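You operate a simulated robot arm through the tools that you are given. There is no shell and no other tool.

You are at the controls of a simulated robot arm. One attempt, no reset.

## Task
Grease the blue ringed nipple till fresh grease shows, then park the coupler.
Fine: one stroke more at most, none lost; the other nipple gets none.

The check looks at the end state, three seconds after you hand in, the way a careful person would. Anything else that was tipped, shoved, dropped, spilled or broken makes it a failure.

## Robot
A 7-joint arm with a two-finger parallel gripper on a trunk, on a base that moves. Base frame: it is fixed to the floor where the robot stands at the start and does not move with it; the origin is under the middle of the robot, x ahead of it, y to its left, z up. Readings come in cm, degrees, newtons and seconds.
With the tool pointing down near the work surface it reaches from about 26 to 72 cm from the robot's upright axis, wherever it stands. Its first joint turns from -166.0 to 166.0 degrees. Places, roughly: blue ringed nipple [0, 320, 80]; green ringed nipple [0, 310, 70]; grey grease pump [-20, 290, 110]; grey grease pump's coupler rest [-30, 300, 100]; the grease coupler (8x3x3 cm) [-30, 300, 100]. Payload 3.43 kg.
The tool frame sits at the grasp point between the pads (the TCP): z along the fingers, y along the line on which they close. The tips reach 3.4 cm beyond it. Largest opening 12.8 cm; finger width 2.4, thickness 1.2; the body of the gripper, 4.8 by 13 cm, starts 9.6 cm behind the TCP.
Orientation is that of the tool frame in the base frame, as a unit quaternion [x, y, z, w]. With the fingers straight down and closing along the base's y, the tool's x points along the base's -x, its y along +y and its z along -z.

## Interface
- The arm moves only by the tool play_rows. Its argument "series" is a list of rows, each an object of numbers (a shift or turn left out is 0, a gripper value left out holds the last): "tx", "ty", "tz": the shift along the tool's x, y, z in mm; "ax", "ay", "az": the turn, a rotation vector about the tool's x, y, z in degrees; "fingers": the opening, from 0 (shut) to 1 (fully open). In form: [{"tx": .., "ty": .., "tz": .., "ax": .., "ay": .., "az": .., "fingers": ..}, ...]. A call has 1 to 20 rows; each row is the pose to reach, as a shift and turn from the pose commanded when the call began, along the tool's axes at that moment. Rows are played at 5 a second. More than 5 cm and 8.6 degrees between two rows, or a gripper value outside its range, and nothing of the call is played. Where a pose cannot be reached the arm comes as near as it can. A force on the tool above 40 N (or 10 N above the force at the start of the call, whichever is more), or a blocked arm, ends the call early, and 0.2 s more pass. Each finger travels about 10.8 cm/s and halts on what it meets, pressing with about 43 N; the grip force reading is that of the motor and also rises with nothing between the fingers. The clock runs only during rows and for 0.2 s after the last one: add rows that repeat a pose to give the fingers time. It gives the time, the measured TCP pose, the force on the tool (base axes), the opening and the grip force at its end, in the units of the frame above (readings bear some noise), with the torque about the TCP (base axes, N m) and any sound that the robot's microphone picked up, and new pictures: "views" is both (left out), scene, wrist or none.
- Cameras (640 x 400 px; columns grow to the right, rows downward): "scene" is now at [-0.38, 12.3, 144.88]; the picture's right is [-0.17, -0.99, 0.00], its down [-0.54, 0.09, -0.84] and it looks along [0.82, -0.14, -0.55] (base axes); focal length 254 px, centre (320, 200). "wrist" rides on the gripper at [7.6, -1.1, -16] in the tool frame; the picture's right is [0.15, 0.99, 0.00], its down [-0.88, 0.13, -0.46] and it looks along [-0.45, 0.07, 0.89] (tool axes); focal length 234 px, centre (320, 200). There is no depth. A picture from a camera that has moved, and an enlarged one, comes with that camera's place and axes in the base frame and with its lens.
- slide_trunk(by): slides the trunk up (or, below 0, down) by that many cm; the arm and the scene camera ride with it, the base frame stays. It gives what a move gives, with no picture.
- base_move(legs): drives the robot by 1 to 6 legs, each [ahead, left, turn to the left] in cm, cm and degrees, along the robot's own axes; the way and the turn of a leg run together, so that a leg with both is an arc; at most 150 cm and 180 degrees a leg. The arm and the cameras ride along, it lands a little off, and it stops where it bumps. It gives what a move gives, and a new picture of the scene camera.
- aim_head(pan, tilt): turns the head with the scene camera to pan (to the left, within 86 degrees either way) and tilt (down, from -29 to 69), counted from straight ahead of the robot. It gives what a move gives, and a new picture of the scene camera.
- inspect(camera, box): a new picture of the part [left, top, right, bottom] of that camera's present view, enlarged. The clock stands still meanwhile.
- finish_job(): hands the job in; it is judged then, once.

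Nothing tells you exact positions but the pictures and the camera data. Unless the task says otherwise, let go and move clear before handing in.

The tools are called after "Request:" as name(argument=value, ...) on one line, values as JSON. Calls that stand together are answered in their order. play_rows: Moves the arm, as the interface text tells. Its arguments: {"type":"object","properties":{"series":{"type":"array","items":{"type":"object","properties":{"tx":{"type":"number"},"ty":{"type":"number"},"tz":{"type":"number"},"ax":{"type":"number"},"ay":{"type":"number"},"az":{"type":"number"},"fingers":{"type":"number"}}}},"views":{"type":"string","enum":["both","scene","wrist","none"]}},"required":["series"]} The other tools are called the same way: slide_trunk (by) moves the trunk up or down; base_move (legs) drives the base; aim_head (pan, tilt) turns the head that bears the scene camera; inspect (camera, box) takes an enlarged picture of a part of a camera's view; finish_job () hands the job in.

At the start:

```text
clock: 0.0
position: [39.3, -15.76, 109.52]
tcp_rot: [0.0, 1.0, 0.0, 0.001]
wrist_force: [-0.3, -0.1, -0.2]
torque: [0.01, 0.01, -0.01]
grip_width: 12.82
gripper_force: 0.0
trunk travel left (down, up): [-15.0, 17.4]
robot x, y, heading: [0.25, 0.18, -0.1]
head pan, tilt (commanded): [-9.8, 33.2]
```

scene: 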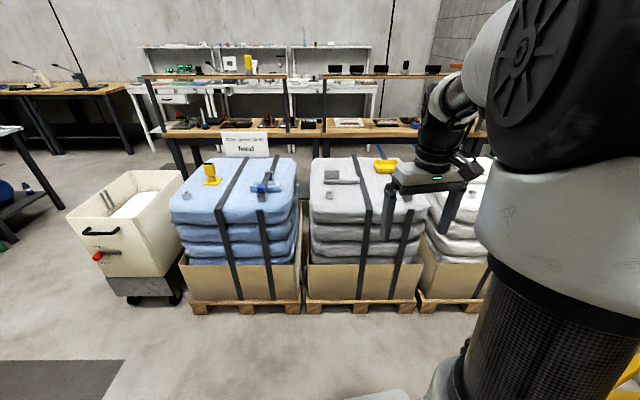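
wrist: 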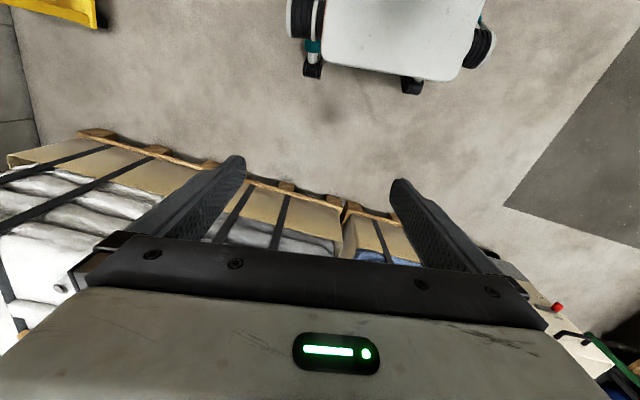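

I see pallets and benches ahead; the work is about 3 m to the robot's left. I'll turn the head left to look toward it first.

Request:
aim_head(pan=86, tilt=15)

```text
clock: 1.7
position: [39.24, -15.7, 109.56]
tcp_rot: [-0.001, 1.0, -0.001, -0.001]
wrist_force: [-0.7, 0.0, -1.1]
torque: [0.03, 0.02, -0.01]
grip_width: 12.8
gripper_force: 0.0
trunk travel left (down, up): [-15.0, 17.4]
robot x, y, heading: [-0.09, 0.14, -0.1]
head pan, tilt (commanded): [85.9, 15.0]
camera scene: at [-8.48, 23.13, 147.8], right [1.0, -0.07, 0.0], down [-0.02, -0.26, -0.97], along [0.07, 0.96, -0.26], focal length 254 px, centre (320, 200)
```

scene: 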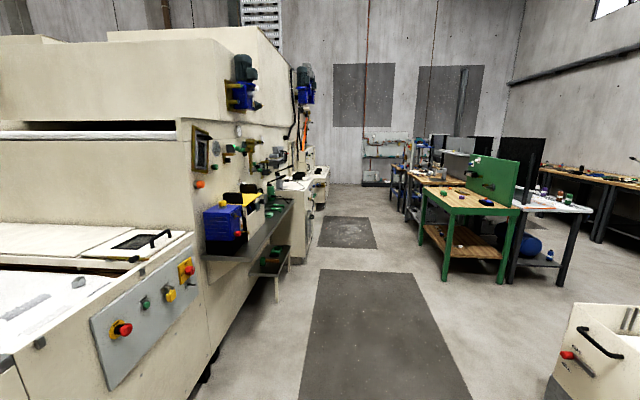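

The machine line runs along on the left; the nipples should be around pixel (300,185). I'll enlarge that area.

Request:
inspect(camera="scene", box=[190, 100, 350, 300])

Request:
inspect(camera="scene", box=[255, 145, 335, 225])

```text
2.00 times, centred on (270, 200) of scene
camera zoom: at [-8.48, 23.13, 147.8], right [1.0, -0.07, 0.0], down [-0.02, -0.26, -0.97], along [0.07, 0.96, -0.26], focal length 509 px, centre (420, 200)
```

zoom: 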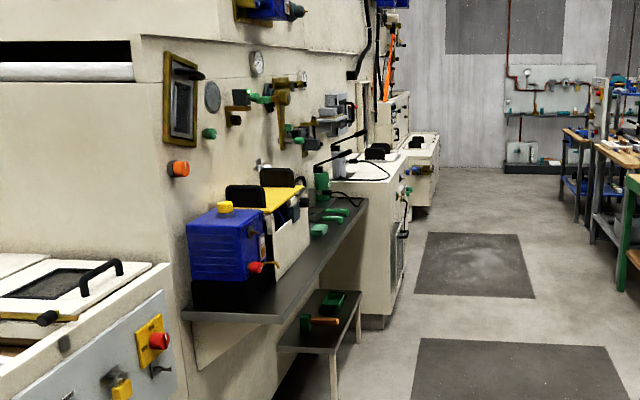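

```text
5.00 times, centred on (295, 185) of scene
camera zoom: at [-8.48, 23.13, 147.8], right [1.0, -0.07, 0.0], down [-0.02, -0.26, -0.97], along [0.07, 0.96, -0.26], focal length 1272 px, centre (445, 275)
```

zoom: 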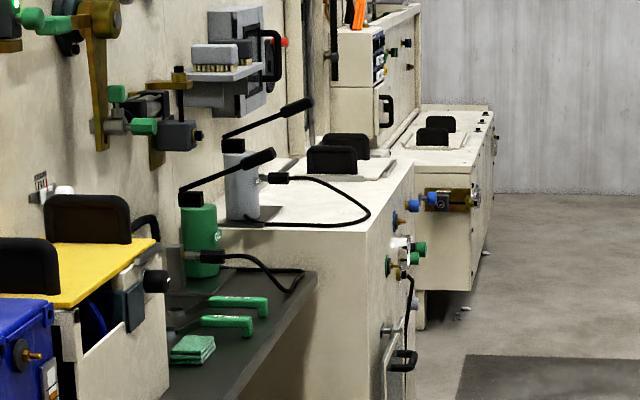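

The grey pump stands on the white cabinet whose aisle face is near x≈-5, y≈290–330; the aisle is clear from x≈0 to x≈100. I'll turn left in place, then drive up the aisle part way and look again.

Request:
base_move(legs=[[0, 0, 90], [100, -60, 0], [70, 0, 0]])

```text
clock: 15.2
position: [82.22, 202.2, 109.62]
tcp_rot: [-0.69, 0.724, 0.0, 0.0]
wrist_force: [0.9, 0.2, 0.1]
torque: [-0.02, 0.01, 0.02]
grip_width: 12.78
gripper_force: 0.1
trunk travel left (down, up): [-15.0, 17.4]
robot x, y, heading: [64.93, 163.79, 87.1]
head pan, tilt (commanded): [85.9, 15.0]
camera scene: at [40.85, 156.29, 147.81], right [0.12, 0.99, 0.0], down [0.26, -0.03, -0.97], along [-0.96, 0.11, -0.26], focal length 254 px, centre (320, 200)
```

scene: 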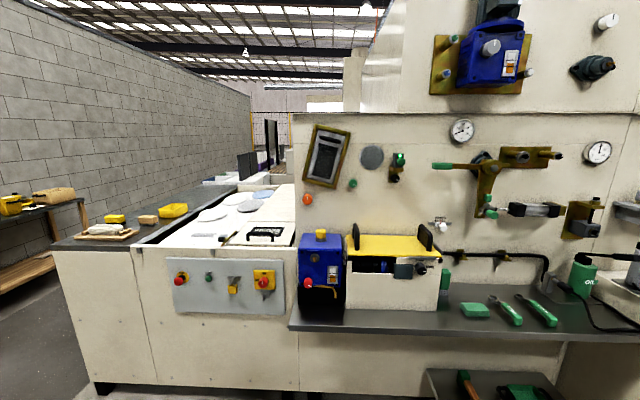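

Request:
aim_head(pan=40, tilt=25)

```text
clock: 16.3
position: [82.19, 202.23, 109.59]
tcp_rot: [-0.69, 0.724, 0.0, 0.0]
wrist_force: [-1.1, 0.6, 0.3]
torque: [0.0, -0.02, 0.01]
grip_width: 12.8
gripper_force: 0.1
trunk travel left (down, up): [-15.0, 17.4]
robot x, y, heading: [64.62, 163.89, 87.4]
head pan, tilt (commanded): [40.0, 25.0]
camera scene: at [44.54, 162.52, 146.18], right [0.79, 0.61, 0.0], down [0.26, -0.34, -0.91], along [-0.55, 0.72, -0.42], focal length 254 px, centre (320, 200)
```

scene: 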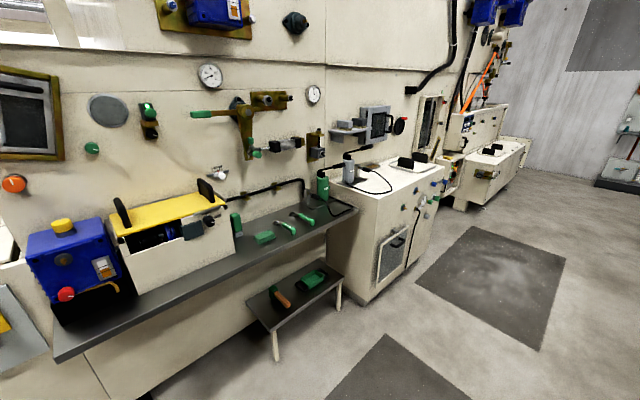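

Request:
inspect(camera="scene", box=[300, 130, 460, 230])

Request:
inspect(camera="scene", box=[390, 160, 454, 224])

```text
4.00 times, centred on (380, 180) of scene
camera zoom: at [44.54, 162.52, 146.18], right [0.79, 0.61, 0.0], down [0.26, -0.34, -0.91], along [-0.55, 0.72, -0.42], focal length 1017 px, centre (80, 280)
```

zoom: 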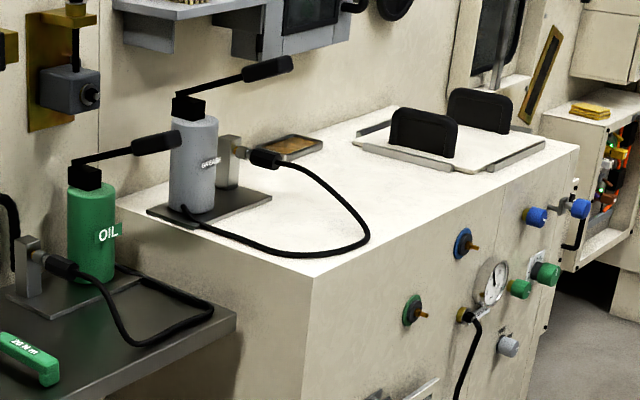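

```text
6.25 times, centred on (422, 192) of scene
camera zoom: at [44.54, 162.52, 146.18], right [0.79, 0.61, 0.0], down [0.26, -0.34, -0.91], along [-0.55, 0.72, -0.42], focal length 1589 px, centre (-318, 250)
```

zoom: 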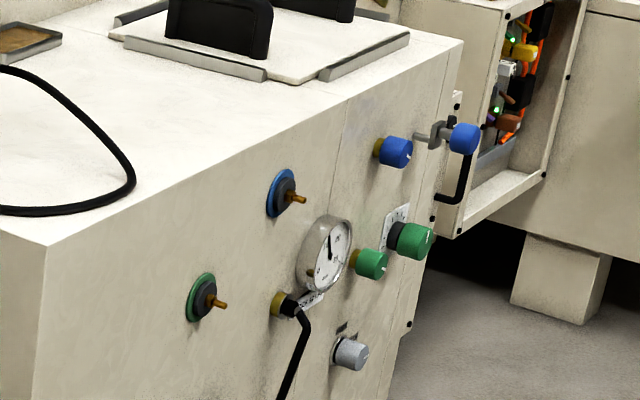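

The grey GREASE pump has its coupler parked on a post at its side (nose toward −x, hose trailing), and both ringed nipples stick out +x from the cabinet face. I'll drive along the aisle and turn to face the cabinet.

Request:
base_move(legs=[[136, 2, 0], [0, 0, 92.6]])

Request:
aim_head(pan=0, tilt=35)

```text
clock: 27.2
position: [29.47, 315.57, 109.52]
tcp_rot: [1.0, 0.006, 0.001, 0.0]
wrist_force: [0.4, 0.5, 0.6]
torque: [0.02, 0.0, 0.02]
grip_width: 12.81
gripper_force: 0.0
trunk travel left (down, up): [-15.0, 17.4]
robot x, y, heading: [68.91, 299.91, -179.4]
head pan, tilt (commanded): [40.0, 25.0]
camera scene: at [70.9, 280.03, 146.18], right [-0.65, 0.76, 0.0], down [0.32, 0.28, -0.91], along [-0.69, -0.59, -0.42], focal length 254 px, centre (320, 200)
```

scene: 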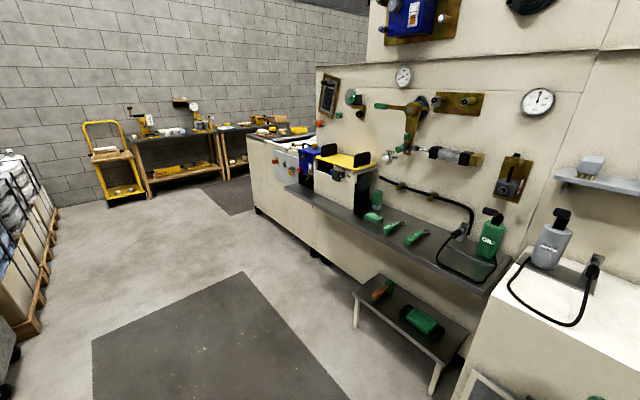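

```text
clock: 28.2
position: [29.43, 315.47, 109.62]
tcp_rot: [1.0, 0.006, 0.0, 0.001]
wrist_force: [-0.3, 0.5, 0.4]
torque: [0.0, -0.01, 0.03]
grip_width: 12.78
gripper_force: 0.1
trunk travel left (down, up): [-15.0, 17.4]
robot x, y, heading: [69.24, 300.3, -179.3]
head pan, tilt (commanded): [0.0, 35.0]
camera scene: at [69.08, 285.93, 144.61], right [-0.01, 1.0, 0.0], down [0.57, 0.01, -0.82], along [-0.82, -0.01, -0.57], focal length 254 px, centre (320, 200)
```

scene: 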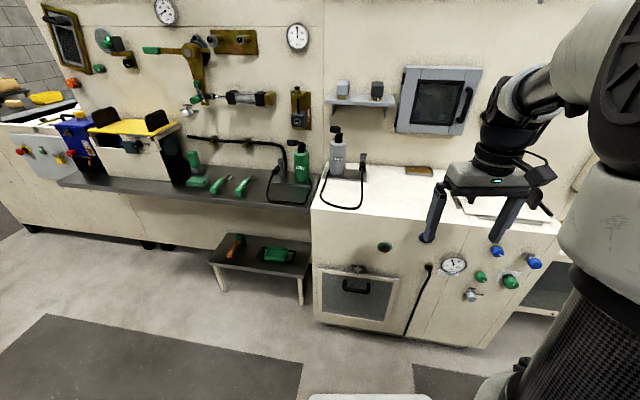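

Request:
inspect(camera="scene", box=[290, 110, 450, 210])

Request:
inspect(camera="scene", box=[360, 200, 560, 325])

```text
4.00 times, centred on (370, 160) of scene
camera zoom: at [69.08, 285.93, 144.61], right [-0.01, 1.0, 0.0], down [0.57, 0.01, -0.82], along [-0.82, -0.01, -0.57], focal length 1017 px, centre (120, 360)
```

zoom: 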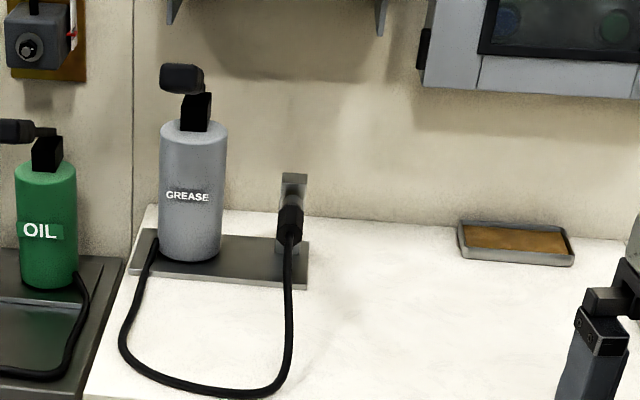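

```text
3.20 times, centred on (460, 262) of scene
camera zoom: at [69.08, 285.93, 144.61], right [-0.01, 1.0, 0.0], down [0.57, 0.01, -0.82], along [-0.82, -0.01, -0.57], focal length 814 px, centre (-128, 0)
```

zoom: 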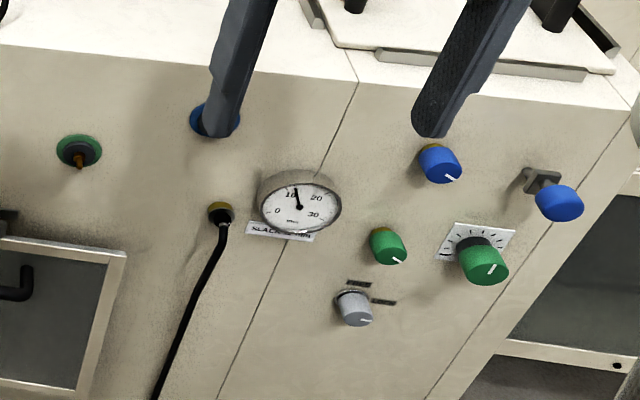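

The coupler sits at about (-26, 302, 96), the pump lever handle at about (-20, 290, 113.5), and the cabinet top at z≈89. I'll drive 26 cm nearer so that the rest is within reach.

Request:
base_move(legs=[[26, 0, -0.7]])

Request:
aim_head(pan=-12, tilt=45)

```text
clock: 30.1
position: [3.58, 315.56, 109.56]
tcp_rot: [1.0, 0.001, 0.0, 0.0]
wrist_force: [-0.2, 0.6, 0.2]
torque: [-0.02, 0.02, -0.04]
grip_width: 12.8
gripper_force: 0.0
trunk travel left (down, up): [-15.0, 17.4]
robot x, y, heading: [42.87, 299.69, -179.7]
head pan, tilt (commanded): [0.0, 35.0]
camera scene: at [43.03, 285.75, 144.61], right [0.0, 1.0, 0.0], down [0.57, 0.0, -0.82], along [-0.82, 0.0, -0.57], focal length 254 px, centre (320, 200)
```

scene: 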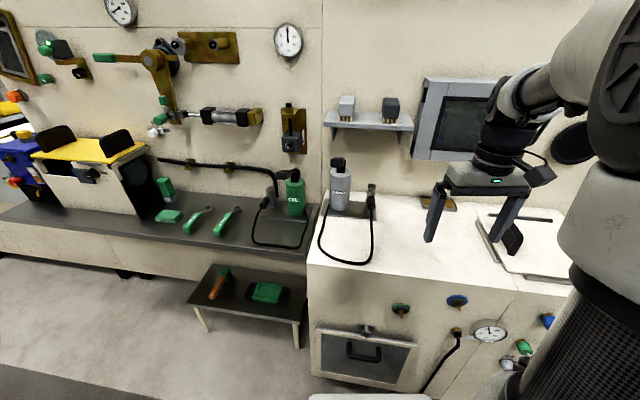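

```text
clock: 30.9
position: [3.68, 315.58, 109.54]
tcp_rot: [1.0, 0.002, -0.001, 0.0]
wrist_force: [-0.1, 0.2, -0.6]
torque: [-0.01, -0.01, 0.02]
grip_width: 12.8
gripper_force: 0.0
trunk travel left (down, up): [-15.0, 17.4]
robot x, y, heading: [42.66, 299.67, -179.8]
head pan, tilt (commanded): [-12.0, 45.0]
camera scene: at [43.87, 287.44, 143.13], right [0.2, 0.98, 0.0], down [0.69, -0.14, -0.71], along [-0.69, 0.14, -0.71], focal length 254 px, centre (320, 200)
```

scene: 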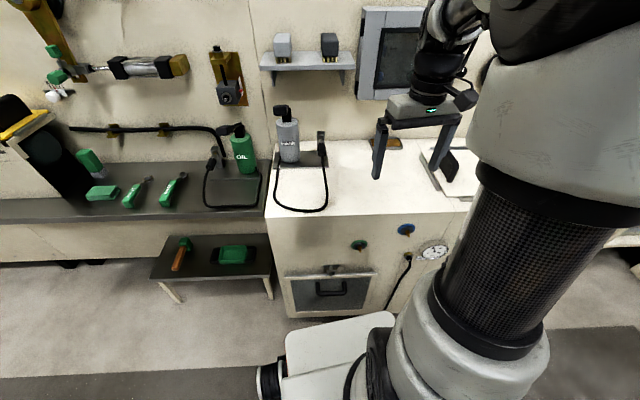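

Request:
inspect(camera="scene", box=[330, 215, 458, 295])

Request:
inspect(camera="scene", box=[260, 95, 356, 155])

Request:
inspect(camera="scene", box=[260, 120, 388, 220])

```text
5.00 times, centred on (394, 255) of scene
camera zoom: at [43.87, 287.44, 143.13], right [0.2, 0.98, 0.0], down [0.69, -0.14, -0.71], along [-0.69, 0.14, -0.71], focal length 1272 px, centre (-50, -75)
```

zoom: 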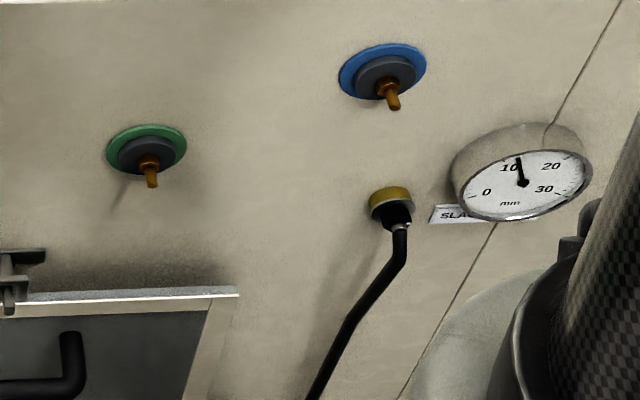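

```text
6.67 times, centred on (308, 125) of scene
camera zoom: at [43.87, 287.44, 143.13], right [0.2, 0.98, 0.0], down [0.69, -0.14, -0.71], along [-0.69, 0.14, -0.71], focal length 1695 px, centre (400, 700)
```

zoom: 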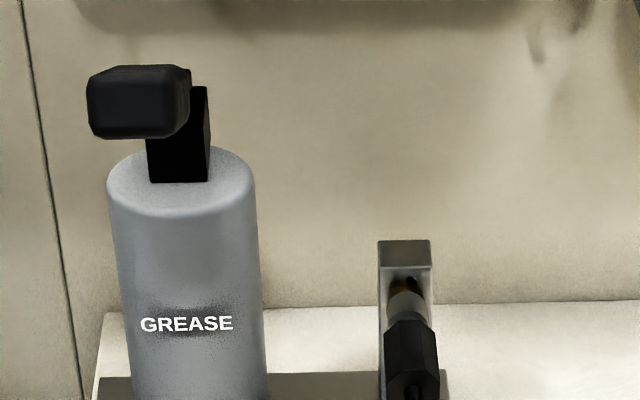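

```text
4.00 times, centred on (324, 170) of scene
camera zoom: at [43.87, 287.44, 143.13], right [0.2, 0.98, 0.0], down [0.69, -0.14, -0.71], along [-0.69, 0.14, -0.71], focal length 1017 px, centre (304, 320)
```

zoom: 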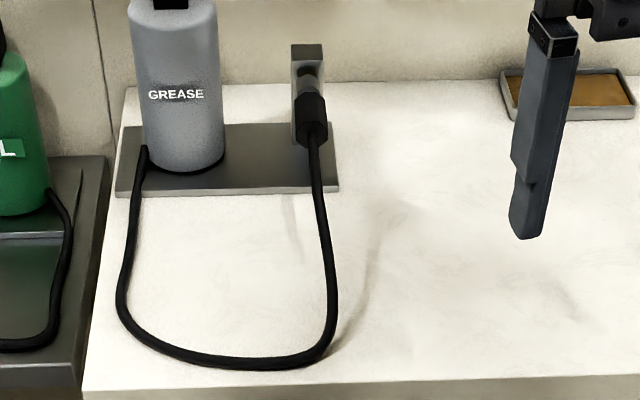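

The blue nipple tip is at about (3.3, 323.5, 81) and the green one about (1, 310, 73), both pointing +x. I'll bring the gripper over toward the coupler at a safe height and look with the wrist camera.

Request:
play_rows(series=[{"tx": -30, "ty": 26, "tz": -5, "fingers": 0.6}, {"tx": -60, "ty": 53, "tz": -10, "fingers": 0.6}, {"tx": -90, "ty": 79, "tz": -15, "fingers": 0.6}, {"tx": -120, "ty": 105, "tz": -20, "fingers": 0.6}, {"tx": -150, "ty": 132, "tz": -25, "fingers": 0.6}, {"tx": -150, "ty": 132, "tz": -25, "fingers": 0.6}])

```text
clock: 32.3
position: [-11.24, 302.02, 112.16]
tcp_rot: [1.0, 0.001, 0.0, 0.0]
wrist_force: [-0.2, 0.4, -0.5]
torque: [0.02, 0.03, 0.01]
grip_width: 7.68
gripper_force: 0.0
trunk travel left (down, up): [-15.0, 17.4]
robot x, y, heading: [43.34, 300.03, -179.8]
head pan, tilt (commanded): [-12.0, 45.0]
camera scene: at [43.85, 287.43, 143.12], right [0.2, 0.98, 0.0], down [0.69, -0.14, -0.71], along [-0.69, 0.14, -0.71], focal length 254 px, centre (320, 200)
camera wrist: at [-3.6, 303.22, 128.05], right [0.15, -0.99, 0.0], down [-0.88, -0.13, 0.46], along [-0.45, -0.07, -0.89], focal length 234 px, centre (320, 200)
```

scene: 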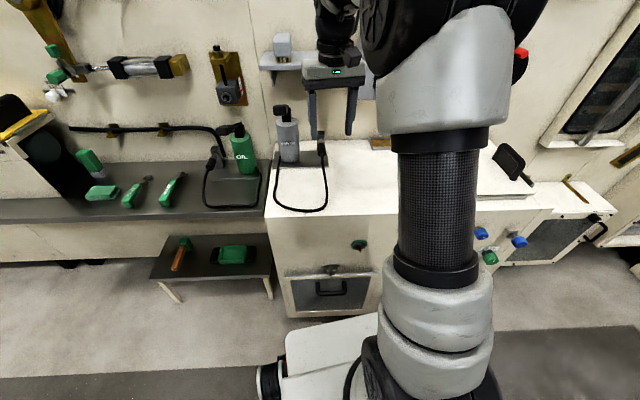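
wrist: 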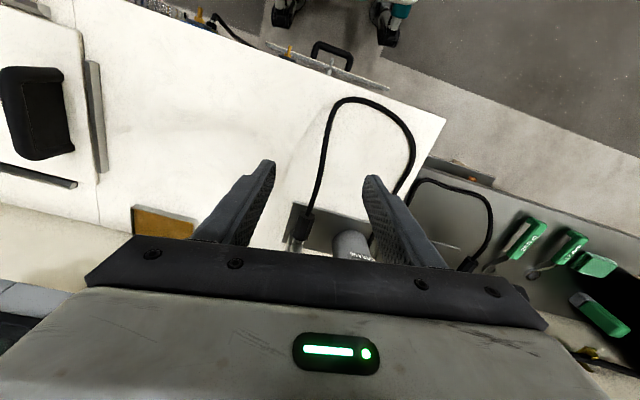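

Request:
inspect(camera="wrist", box=[240, 160, 400, 260])

Request:
inspect(camera="scene", box=[260, 85, 388, 165])

```text
4.00 times, centred on (320, 210) of wrist
camera zoom: at [-3.6, 303.22, 128.05], right [0.15, -0.99, 0.0], down [-0.88, -0.13, 0.46], along [-0.45, -0.07, -0.89], focal length 937 px, centre (320, 160)
```

zoom: 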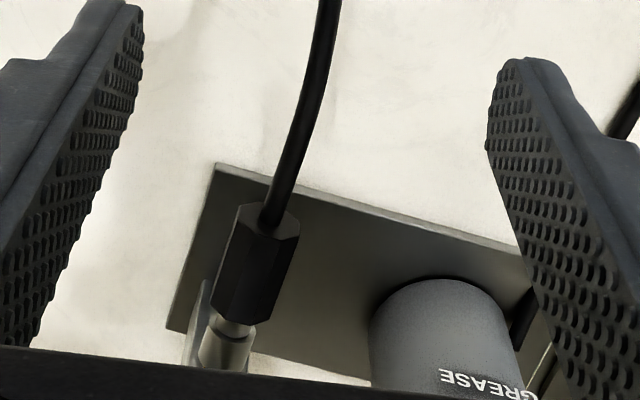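

```text
5.00 times, centred on (324, 125) of scene
camera zoom: at [43.85, 287.43, 143.12], right [0.2, 0.98, 0.0], down [0.69, -0.14, -0.71], along [-0.69, 0.14, -0.71], focal length 1272 px, centre (300, 575)
```

zoom: 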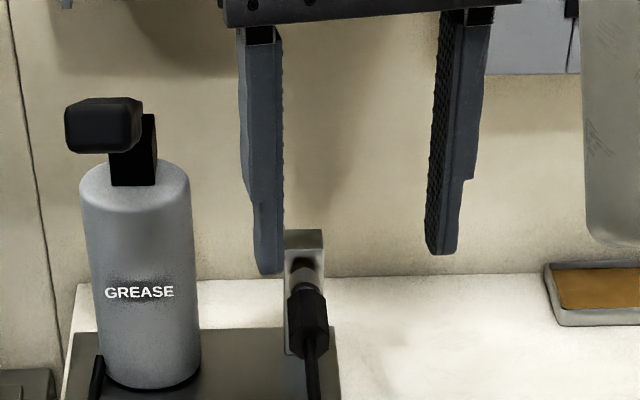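

Request:
inspect(camera="wrist", box=[284, 200, 332, 248])

Request:
inspect(camera="scene", box=[306, 125, 346, 165])

```text
8.33 times, centred on (308, 224) of wrist
camera zoom: at [-3.6, 303.22, 128.05], right [0.15, -0.99, 0.0], down [-0.88, -0.13, 0.46], along [-0.45, -0.07, -0.89], focal length 1951 px, centre (420, 0)
```

zoom: 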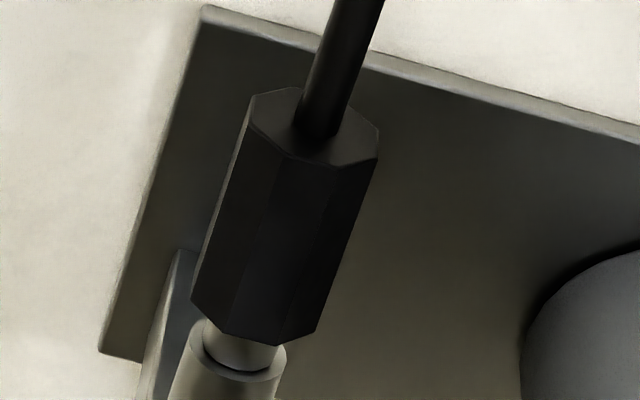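

```text
10.00 times, centred on (326, 145) of scene
camera zoom: at [43.85, 287.43, 143.12], right [0.2, 0.98, 0.0], down [0.69, -0.14, -0.71], along [-0.69, 0.14, -0.71], focal length 2543 px, centre (260, 750)
```

zoom: 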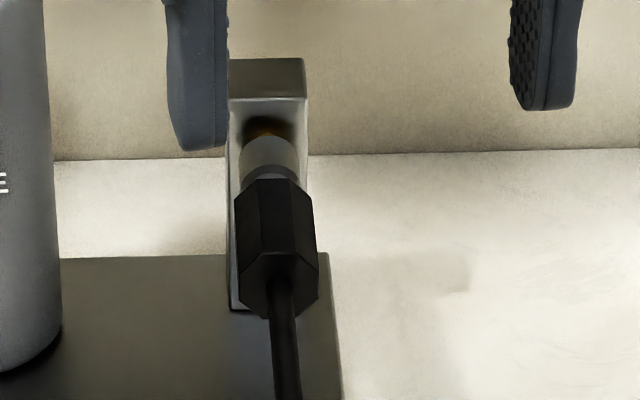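

The whole cabinet and pump are yawed about −8.5°, and the coupler's octagonal body is centred near (-25.4, 302.6, 96.1) with its axis along (0.989, −0.148, 0). I'll yaw the gripper to match, move above the coupler and look.

Request:
play_rows(series=[{"tx": -47, "ty": -2, "az": 2.8, "fingers": 0.5}, {"tx": -94, "ty": -4, "az": 5.7, "fingers": 0.5}, {"tx": -141, "ty": -6, "az": 8.5, "fingers": 0.5}, {"tx": -141, "ty": -6, "az": 8.5, "fingers": 0.5}])

Request:
inspect(camera="scene", box=[260, 85, 388, 165])

Request:
inspect(camera="wrist", box=[240, 140, 400, 260])

```text
clock: 33.3
position: [-24.45, 302.85, 111.7]
tcp_rot: [0.997, -0.073, 0.002, 0.0]
wrist_force: [-0.6, 0.4, 0.0]
torque: [0.02, -0.08, -0.01]
grip_width: 6.39
gripper_force: 0.1
out of reach, approached as far as the arm can: row 3, 4
trunk travel left (down, up): [-15.0, 17.4]
robot x, y, heading: [43.09, 299.9, -179.6]
head pan, tilt (commanded): [-12.0, 45.0]
camera scene: at [43.74, 287.45, 143.12], right [0.2, 0.98, 0.0], down [0.69, -0.14, -0.71], along [-0.69, 0.14, -0.71], focal length 254 px, centre (320, 200)
camera wrist: at [-16.88, 302.81, 127.8], right [0.0, -1.0, 0.0], down [-0.89, 0.0, 0.45], along [-0.45, 0.0, -0.89], focal length 234 px, centre (320, 200)
```

scene: 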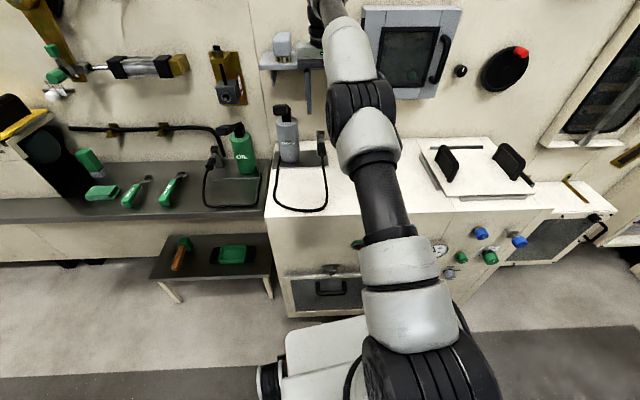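
wrist: 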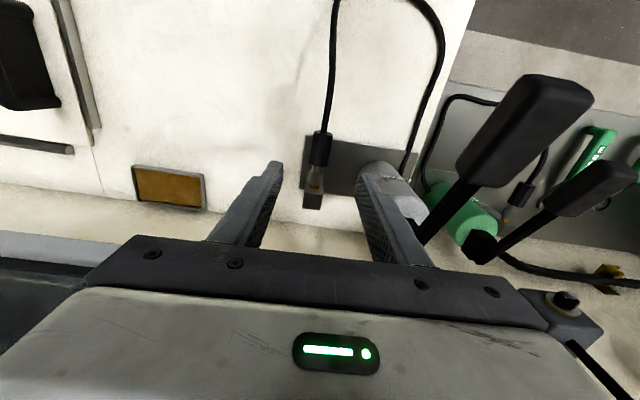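

```text
5.00 times, centred on (324, 125) of scene
camera zoom: at [43.74, 287.45, 143.12], right [0.2, 0.98, 0.0], down [0.69, -0.14, -0.71], along [-0.69, 0.14, -0.71], focal length 1272 px, centre (300, 575)
```

zoom: 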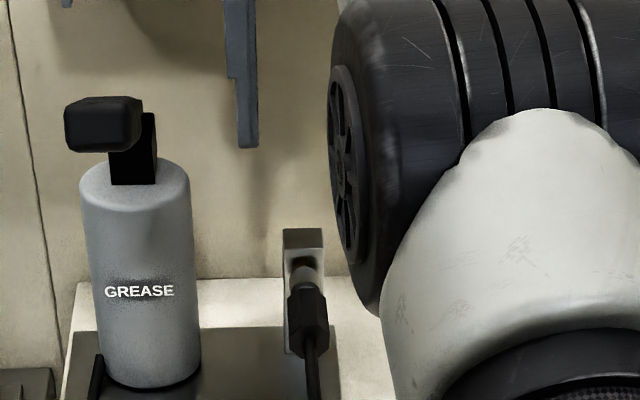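

```text
3.33 times, centred on (320, 200) of wrist
camera zoom: at [-16.88, 302.81, 127.8], right [0.0, -1.0, 0.0], down [-0.89, 0.0, 0.45], along [-0.45, 0.0, -0.89], focal length 781 px, centre (320, 200)
```

zoom: 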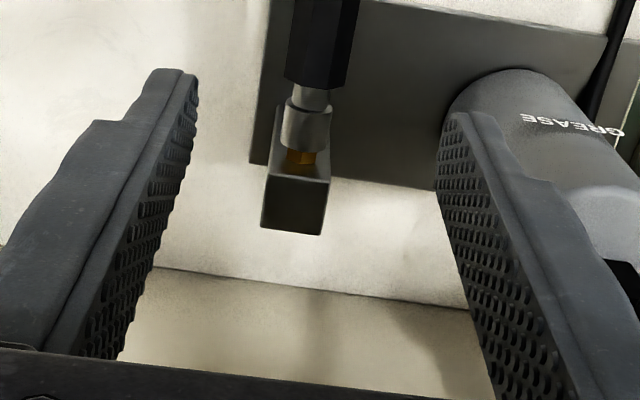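

The coupler is at the edge of reach with the tool straight down. I'll back off a little and pitch the tool so that the fingers lean forward, which brings it into reach without driving closer.

Request:
play_rows(series=[{"tx": 40}, {"tx": 80}, {"tx": 80}], views="none")

```text
clock: 34.1
position: [-16.58, 301.37, 112.12]
tcp_rot: [0.997, -0.072, -0.001, 0.0]
wrist_force: [0.5, -0.4, 0.0]
torque: [0.01, 0.05, 0.0]
grip_width: 6.41
gripper_force: 0.1
trunk travel left (down, up): [-15.0, 17.4]
robot x, y, heading: [42.88, 300.14, -179.5]
head pan, tilt (commanded): [-12.0, 45.0]
```

Request:
play_rows(series=[{"ay": -7.5}, {"ay": -15}, {"ay": -22.5}, {"ay": -30}, {"ay": -30}])

Request:
inspect(camera="wrist", box=[220, 140, 420, 265])

Request:
inspect(camera="scene", box=[260, 75, 388, 175])

```text
clock: 35.3
position: [-16.51, 301.41, 112.13]
tcp_rot: [0.963, -0.07, -0.259, -0.019]
wrist_force: [0.8, 0.2, 0.2]
torque: [0.01, -0.01, -0.03]
grip_width: 6.41
gripper_force: 0.0
trunk travel left (down, up): [-15.0, 17.4]
robot x, y, heading: [42.71, 300.07, -179.8]
head pan, tilt (commanded): [-12.0, 45.0]
camera scene: at [43.88, 287.44, 143.12], right [0.2, 0.98, 0.0], down [0.69, -0.14, -0.71], along [-0.69, 0.14, -0.71], focal length 254 px, centre (320, 200)
camera wrist: at [-2.01, 300.44, 122.14], right [-0.02, -1.0, -0.07], down [-0.55, -0.05, 0.84], along [-0.84, 0.06, -0.54], focal length 234 px, centre (320, 200)
```

scene: 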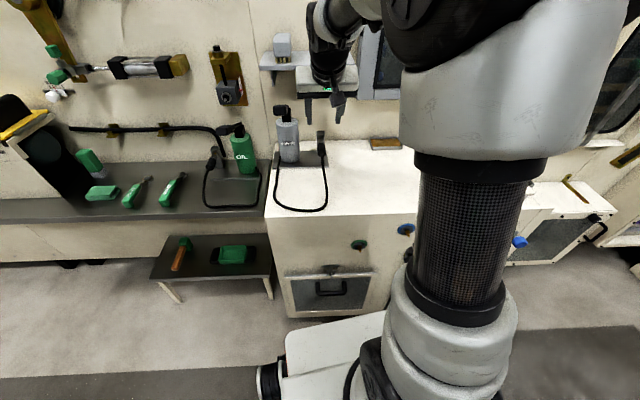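
wrist: 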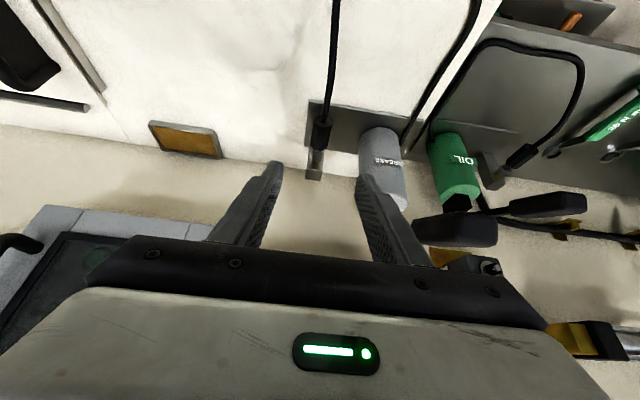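

```text
3.20 times, centred on (320, 202) of wrist
camera zoom: at [-2.01, 300.44, 122.14], right [-0.02, -1.0, -0.07], down [-0.55, -0.05, 0.84], along [-0.84, 0.06, -0.54], focal length 749 px, centre (320, 192)
```

zoom: 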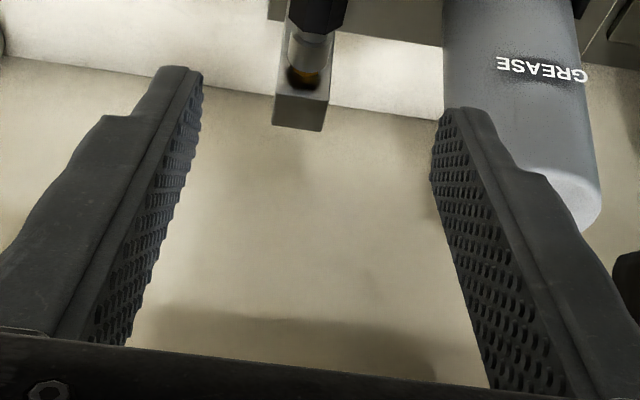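

```text
4.00 times, centred on (324, 125) of scene
camera zoom: at [43.88, 287.44, 143.12], right [0.2, 0.98, 0.0], down [0.69, -0.14, -0.71], along [-0.69, 0.14, -0.71], focal length 1017 px, centre (304, 500)
```

zoom: 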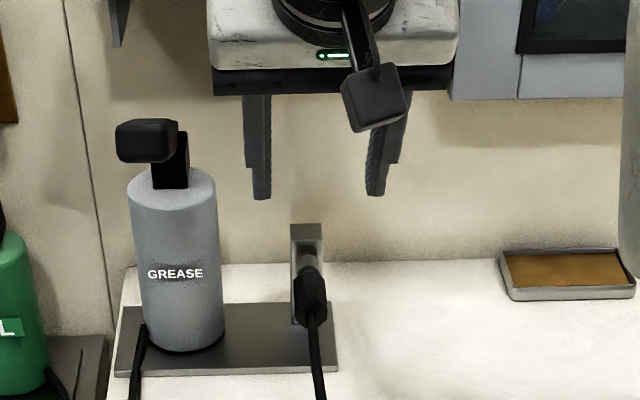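

Request:
inspect(camera="wrist", box=[290, 90, 370, 190])

```text
4.00 times, centred on (330, 140) of wrist
camera zoom: at [-2.01, 300.44, 122.14], right [-0.02, -1.0, -0.07], down [-0.55, -0.05, 0.84], along [-0.84, 0.06, -0.54], focal length 937 px, centre (280, 440)
```

zoom: 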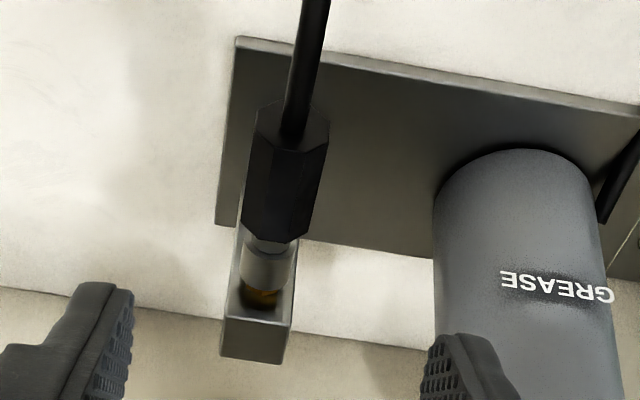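

The coupler lies straight along the tool axis, about 18.4 cm ahead. I'll advance 11 cm along the tool axis and recheck.

Request:
play_rows(series=[{"tx": 1, "tz": 40}, {"tx": 1, "tz": 80}, {"tx": 2, "tz": 110}, {"tx": 2, "tz": 110}])

Request:
inspect(camera="wrist", box=[240, 90, 400, 250])

Request:
inspect(camera="scene", box=[276, 95, 372, 175])

```text
clock: 36.3
position: [-21.62, 302.29, 102.3]
tcp_rot: [0.963, -0.07, -0.259, -0.019]
wrist_force: [1.0, -0.1, 0.5]
torque: [0.01, 0.0, -0.03]
grip_width: 6.4
gripper_force: 0.1
trunk travel left (down, up): [-15.0, 17.4]
robot x, y, heading: [43.17, 299.93, -180.0]
head pan, tilt (commanded): [-12.0, 45.0]
camera scene: at [43.85, 287.44, 143.12], right [0.2, 0.98, 0.0], down [0.69, -0.14, -0.71], along [-0.69, 0.14, -0.71], focal length 254 px, centre (320, 200)
camera wrist: at [-7.11, 301.31, 112.35], right [-0.02, -1.0, -0.07], down [-0.55, -0.05, 0.84], along [-0.84, 0.06, -0.55], focal length 234 px, centre (320, 200)
```

scene: 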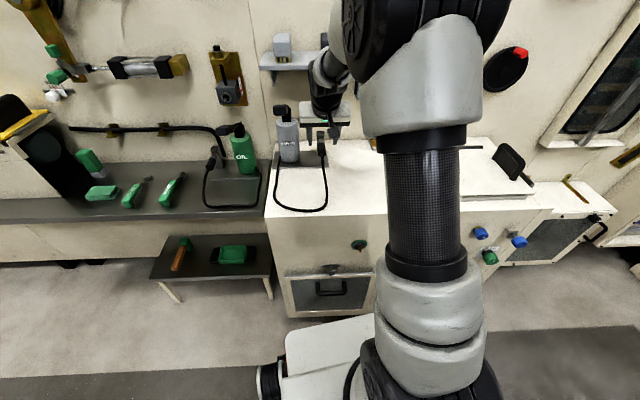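
wrist: 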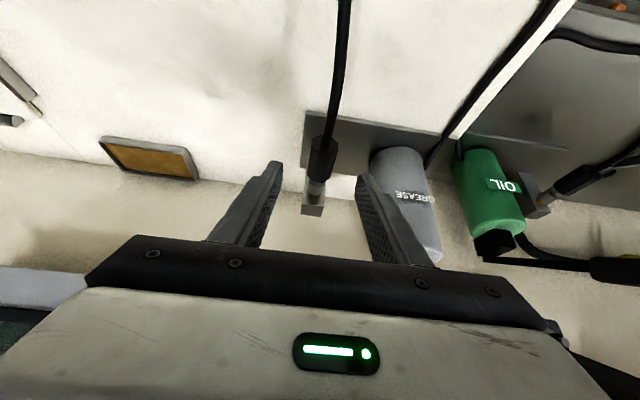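

```text
2.50 times, centred on (320, 170) of wrist
camera zoom: at [-7.11, 301.31, 112.35], right [-0.02, -1.0, -0.07], down [-0.55, -0.05, 0.84], along [-0.84, 0.06, -0.55], focal length 585 px, centre (320, 275)
```

zoom: 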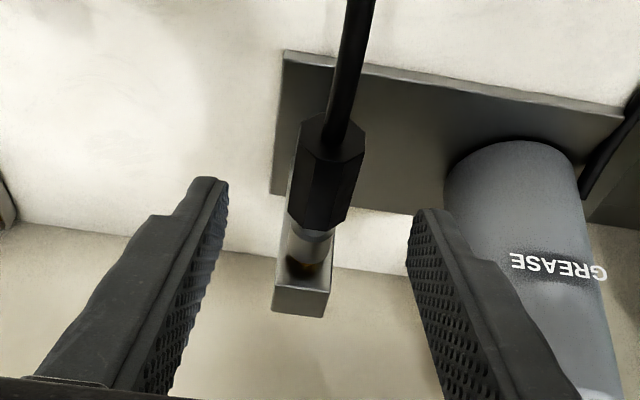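

```text
5.00 times, centred on (324, 135) of scene
camera zoom: at [43.85, 287.44, 143.12], right [0.2, 0.98, 0.0], down [0.69, -0.14, -0.71], along [-0.69, 0.14, -0.71], focal length 1272 px, centre (300, 525)
```

zoom: 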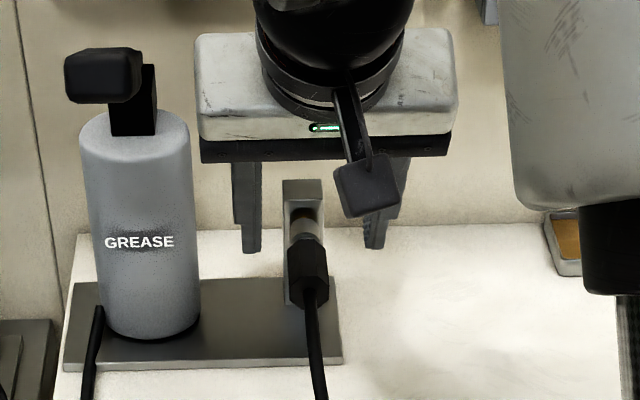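

Request:
play_rows(series=[{"tz": 37}, {"ty": 1, "tz": 73}, {"ty": 1, "tz": 73}])

Request:
inspect(camera="wrist", box=[240, 90, 400, 250])

Request:
inspect(camera="scene", box=[276, 95, 372, 175])

```text
clock: 37.1
position: [-25.44, 302.63, 95.85]
tcp_rot: [0.963, -0.069, -0.258, -0.019]
wrist_force: [-0.2, -0.9, 0.2]
torque: [-0.01, 0.01, -0.03]
grip_width: 6.39
gripper_force: 0.1
trunk travel left (down, up): [-15.0, 17.4]
robot x, y, heading: [42.88, 299.66, -179.8]
head pan, tilt (commanded): [-12.0, 45.0]
camera scene: at [43.85, 287.44, 143.12], right [0.2, 0.98, 0.0], down [0.69, -0.14, -0.71], along [-0.69, 0.14, -0.71], focal length 254 px, centre (320, 200)
camera wrist: at [-10.9, 301.66, 106.02], right [-0.02, -1.0, -0.07], down [-0.55, -0.05, 0.84], along [-0.84, 0.06, -0.55], focal length 234 px, centre (320, 200)
```

scene: 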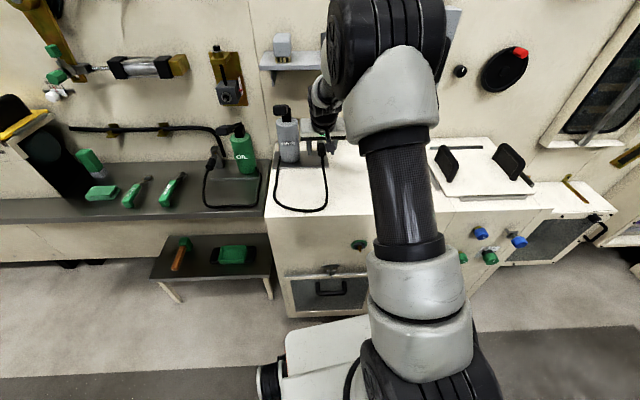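
wrist: 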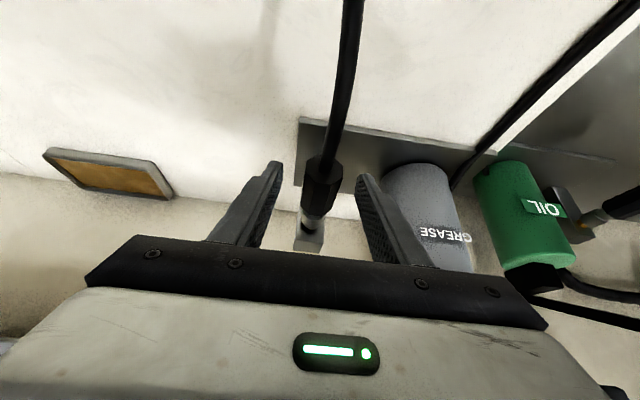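

```text
2.50 times, centred on (320, 170) of wrist
camera zoom: at [-10.9, 301.66, 106.02], right [-0.02, -1.0, -0.07], down [-0.55, -0.05, 0.84], along [-0.84, 0.06, -0.55], focal length 585 px, centre (320, 275)
```

zoom: 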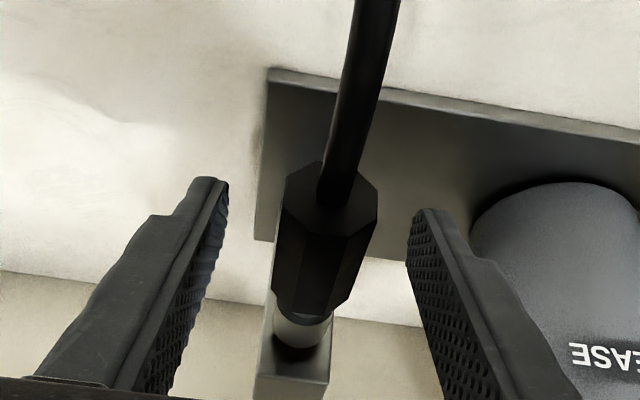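

```text
5.00 times, centred on (324, 135) of scene
camera zoom: at [43.85, 287.44, 143.12], right [0.2, 0.98, 0.0], down [0.69, -0.14, -0.71], along [-0.69, 0.14, -0.71], focal length 1272 px, centre (300, 525)
```

zoom: 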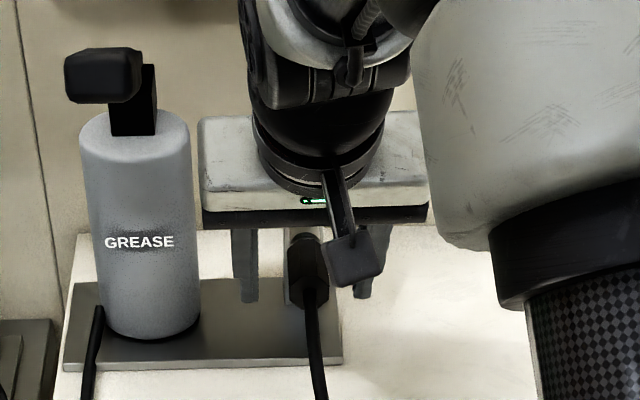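

The coupler body is centred between the fingers. I'll close on it.

Request:
play_rows(series=[{"fingers": 0.3}, {"fingers": 0.15}, {"fingers": 0.0}, {"fingers": 0.0}, {"fingers": 0.0}], views="wrist")

Request:
inspect(camera="wrist", box=[240, 90, 400, 250])

```text
clock: 38.3
position: [-25.53, 302.65, 95.95]
tcp_rot: [0.963, -0.07, -0.258, -0.019]
wrist_force: [-0.3, 2.3, -0.1]
torque: [0.05, 0.02, -0.21]
grip_width: 2.54
gripper_force: 42.5
trunk travel left (down, up): [-15.0, 17.4]
robot x, y, heading: [42.9, 300.12, -179.8]
head pan, tilt (commanded): [-12.0, 45.0]
camera wrist: at [-10.87, 301.7, 106.05], right [-0.02, -1.0, -0.07], down [-0.55, -0.05, 0.83], along [-0.84, 0.06, -0.55], focal length 234 px, centre (320, 200)
```

wrist: 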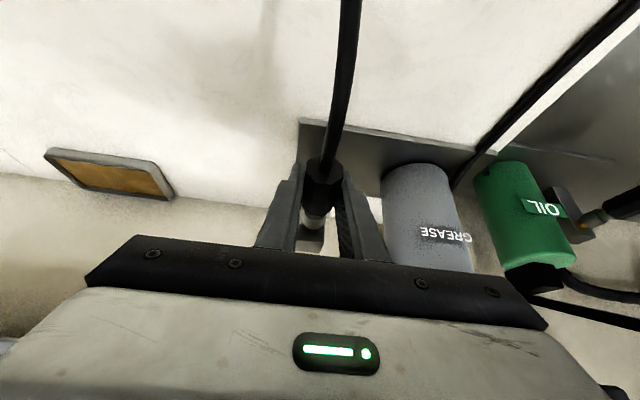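

```text
2.50 times, centred on (320, 170) of wrist
camera zoom: at [-10.87, 301.7, 106.05], right [-0.02, -1.0, -0.07], down [-0.55, -0.05, 0.83], along [-0.84, 0.06, -0.55], focal length 585 px, centre (320, 275)
```

zoom: 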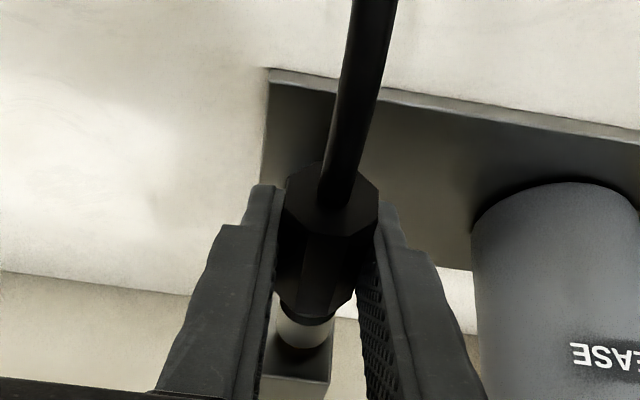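

The coupler is gripped (2.54 cm). I'll pull it straight off the rest along +n.

Request:
play_rows(series=[{"tx": 4.3, "tz": -2.5}, {"tx": 8.7, "tz": -5}, {"tx": 17.3, "tz": -10}, {"tx": 26, "tz": -15}, {"tx": 34.6, "tz": -20}])

Request:
inspect(camera="wrist", box=[240, 90, 400, 250])

```text
clock: 39.5
position: [-21.58, 302.1, 96.2]
tcp_rot: [0.963, -0.069, -0.259, -0.018]
wrist_force: [0.1, -0.3, -0.3]
torque: [0.01, 0.01, 0.0]
grip_width: 2.5
gripper_force: 42.3
trunk travel left (down, up): [-15.0, 17.4]
robot x, y, heading: [42.96, 299.99, -179.7]
head pan, tilt (commanded): [-12.0, 45.0]
camera scene: at [43.87, 287.44, 143.12], right [0.2, 0.98, 0.0], down [0.69, -0.14, -0.71], along [-0.69, 0.14, -0.71], focal length 254 px, centre (320, 200)
camera wrist: at [-6.95, 301.1, 106.28], right [-0.02, -1.0, -0.07], down [-0.55, -0.05, 0.84], along [-0.84, 0.05, -0.54], focal length 234 px, centre (320, 200)
```

scene: 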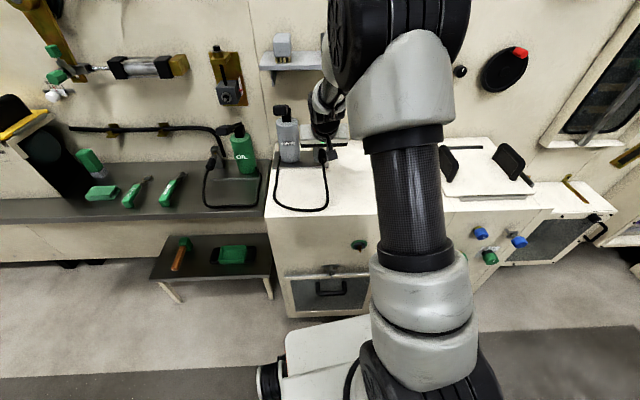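
wrist: 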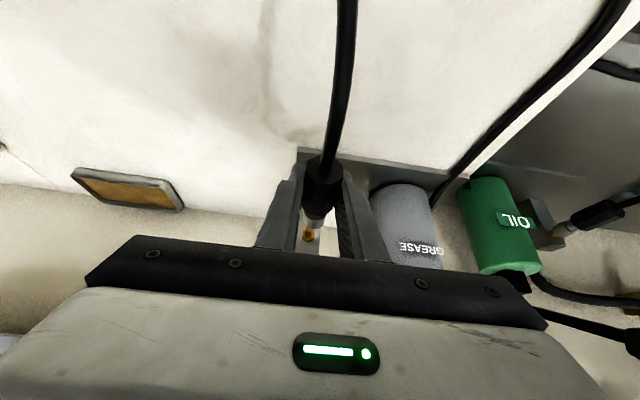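

```text
2.50 times, centred on (320, 170) of wrist
camera zoom: at [-6.95, 301.1, 106.28], right [-0.02, -1.0, -0.07], down [-0.55, -0.05, 0.84], along [-0.84, 0.05, -0.54], focal length 585 px, centre (320, 275)
```

zoom: 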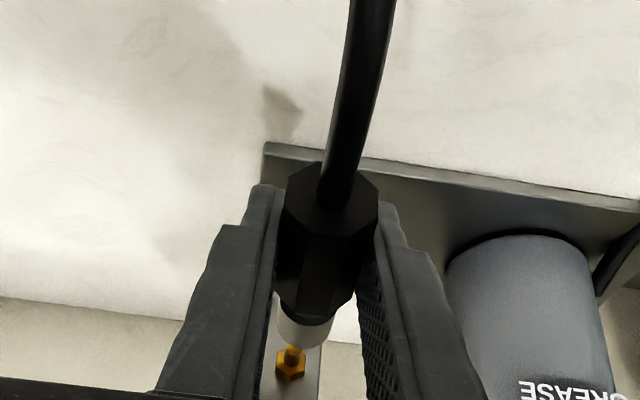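

The coupler is free of the rest, showing the brass rest nipple behind it. I'll back the base off 12 cm so the blue nipple falls in a comfortable part of the reach.

Request:
base_move(legs=[[-12, 0, 0]])

```text
clock: 40.7
position: [-9.76, 302.28, 96.06]
tcp_rot: [0.963, -0.071, -0.258, -0.019]
wrist_force: [-0.8, 0.0, -0.3]
torque: [0.01, 0.0, 0.0]
grip_width: 2.52
gripper_force: 43.2
trunk travel left (down, up): [-15.0, 17.4]
robot x, y, heading: [54.53, 300.38, -180.2]
head pan, tilt (commanded): [-12.0, 45.0]
camera scene: at [55.62, 287.47, 143.12], right [0.21, 0.98, 0.0], down [0.69, -0.15, -0.71], along [-0.69, 0.15, -0.71], focal length 254 px, centre (320, 200)
```

scene: 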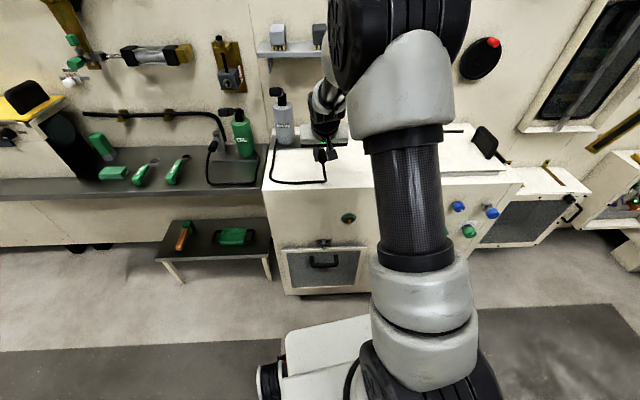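

Request:
play_rows(series=[{"tx": 23, "ty": -29, "tz": -13}, {"tx": 46, "ty": -57, "tz": -27}, {"tx": 69, "ty": -86, "tz": -40}, {"tx": 93, "ty": -114, "tz": -53}, {"tx": 116, "ty": -143, "tz": -67}, {"tx": 139, "ty": -172, "tz": -80}, {"tx": 162, "ty": -200, "tz": -94}, {"tx": 185, "ty": -229, "tz": -107}, {"tx": 185, "ty": -229, "tz": -107}])

Request:
inspect(camera="wrist", box=[200, 60, 440, 260])

```text
clock: 42.7
position: [14.31, 321.6, 96.21]
tcp_rot: [0.963, -0.07, -0.258, -0.018]
wrist_force: [-0.7, -0.1, -0.6]
torque: [-0.02, 0.01, 0.01]
grip_width: 2.51
gripper_force: 43.0
trunk travel left (down, up): [-15.0, 17.4]
robot x, y, heading: [54.89, 300.06, -179.8]
head pan, tilt (commanded): [-12.0, 45.0]
camera scene: at [55.64, 287.47, 143.12], right [0.21, 0.98, 0.0], down [0.69, -0.15, -0.71], along [-0.69, 0.15, -0.71], focal length 254 px, centre (320, 200)
camera wrist: at [28.86, 320.6, 106.29], right [-0.02, -1.0, -0.07], down [-0.55, -0.05, 0.84], along [-0.84, 0.06, -0.55], focal length 234 px, centre (320, 200)
```

scene: 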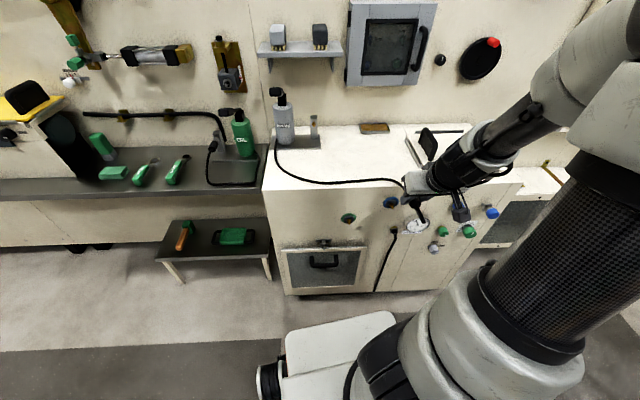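
wrist: 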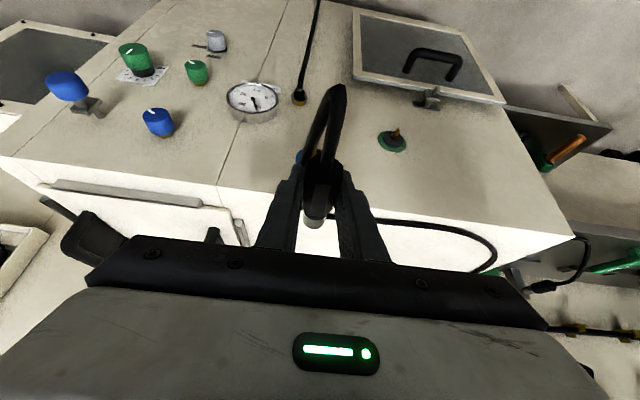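

```text
2.00 times, centred on (320, 160) of wrist
camera zoom: at [28.86, 320.6, 106.29], right [-0.02, -1.0, -0.07], down [-0.55, -0.05, 0.84], along [-0.84, 0.06, -0.55], focal length 468 px, centre (320, 280)
```

zoom: 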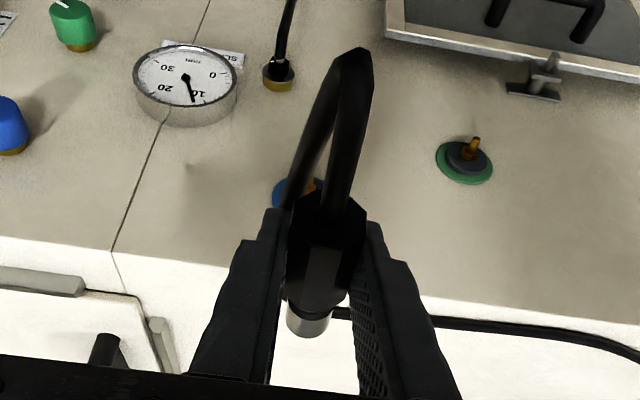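

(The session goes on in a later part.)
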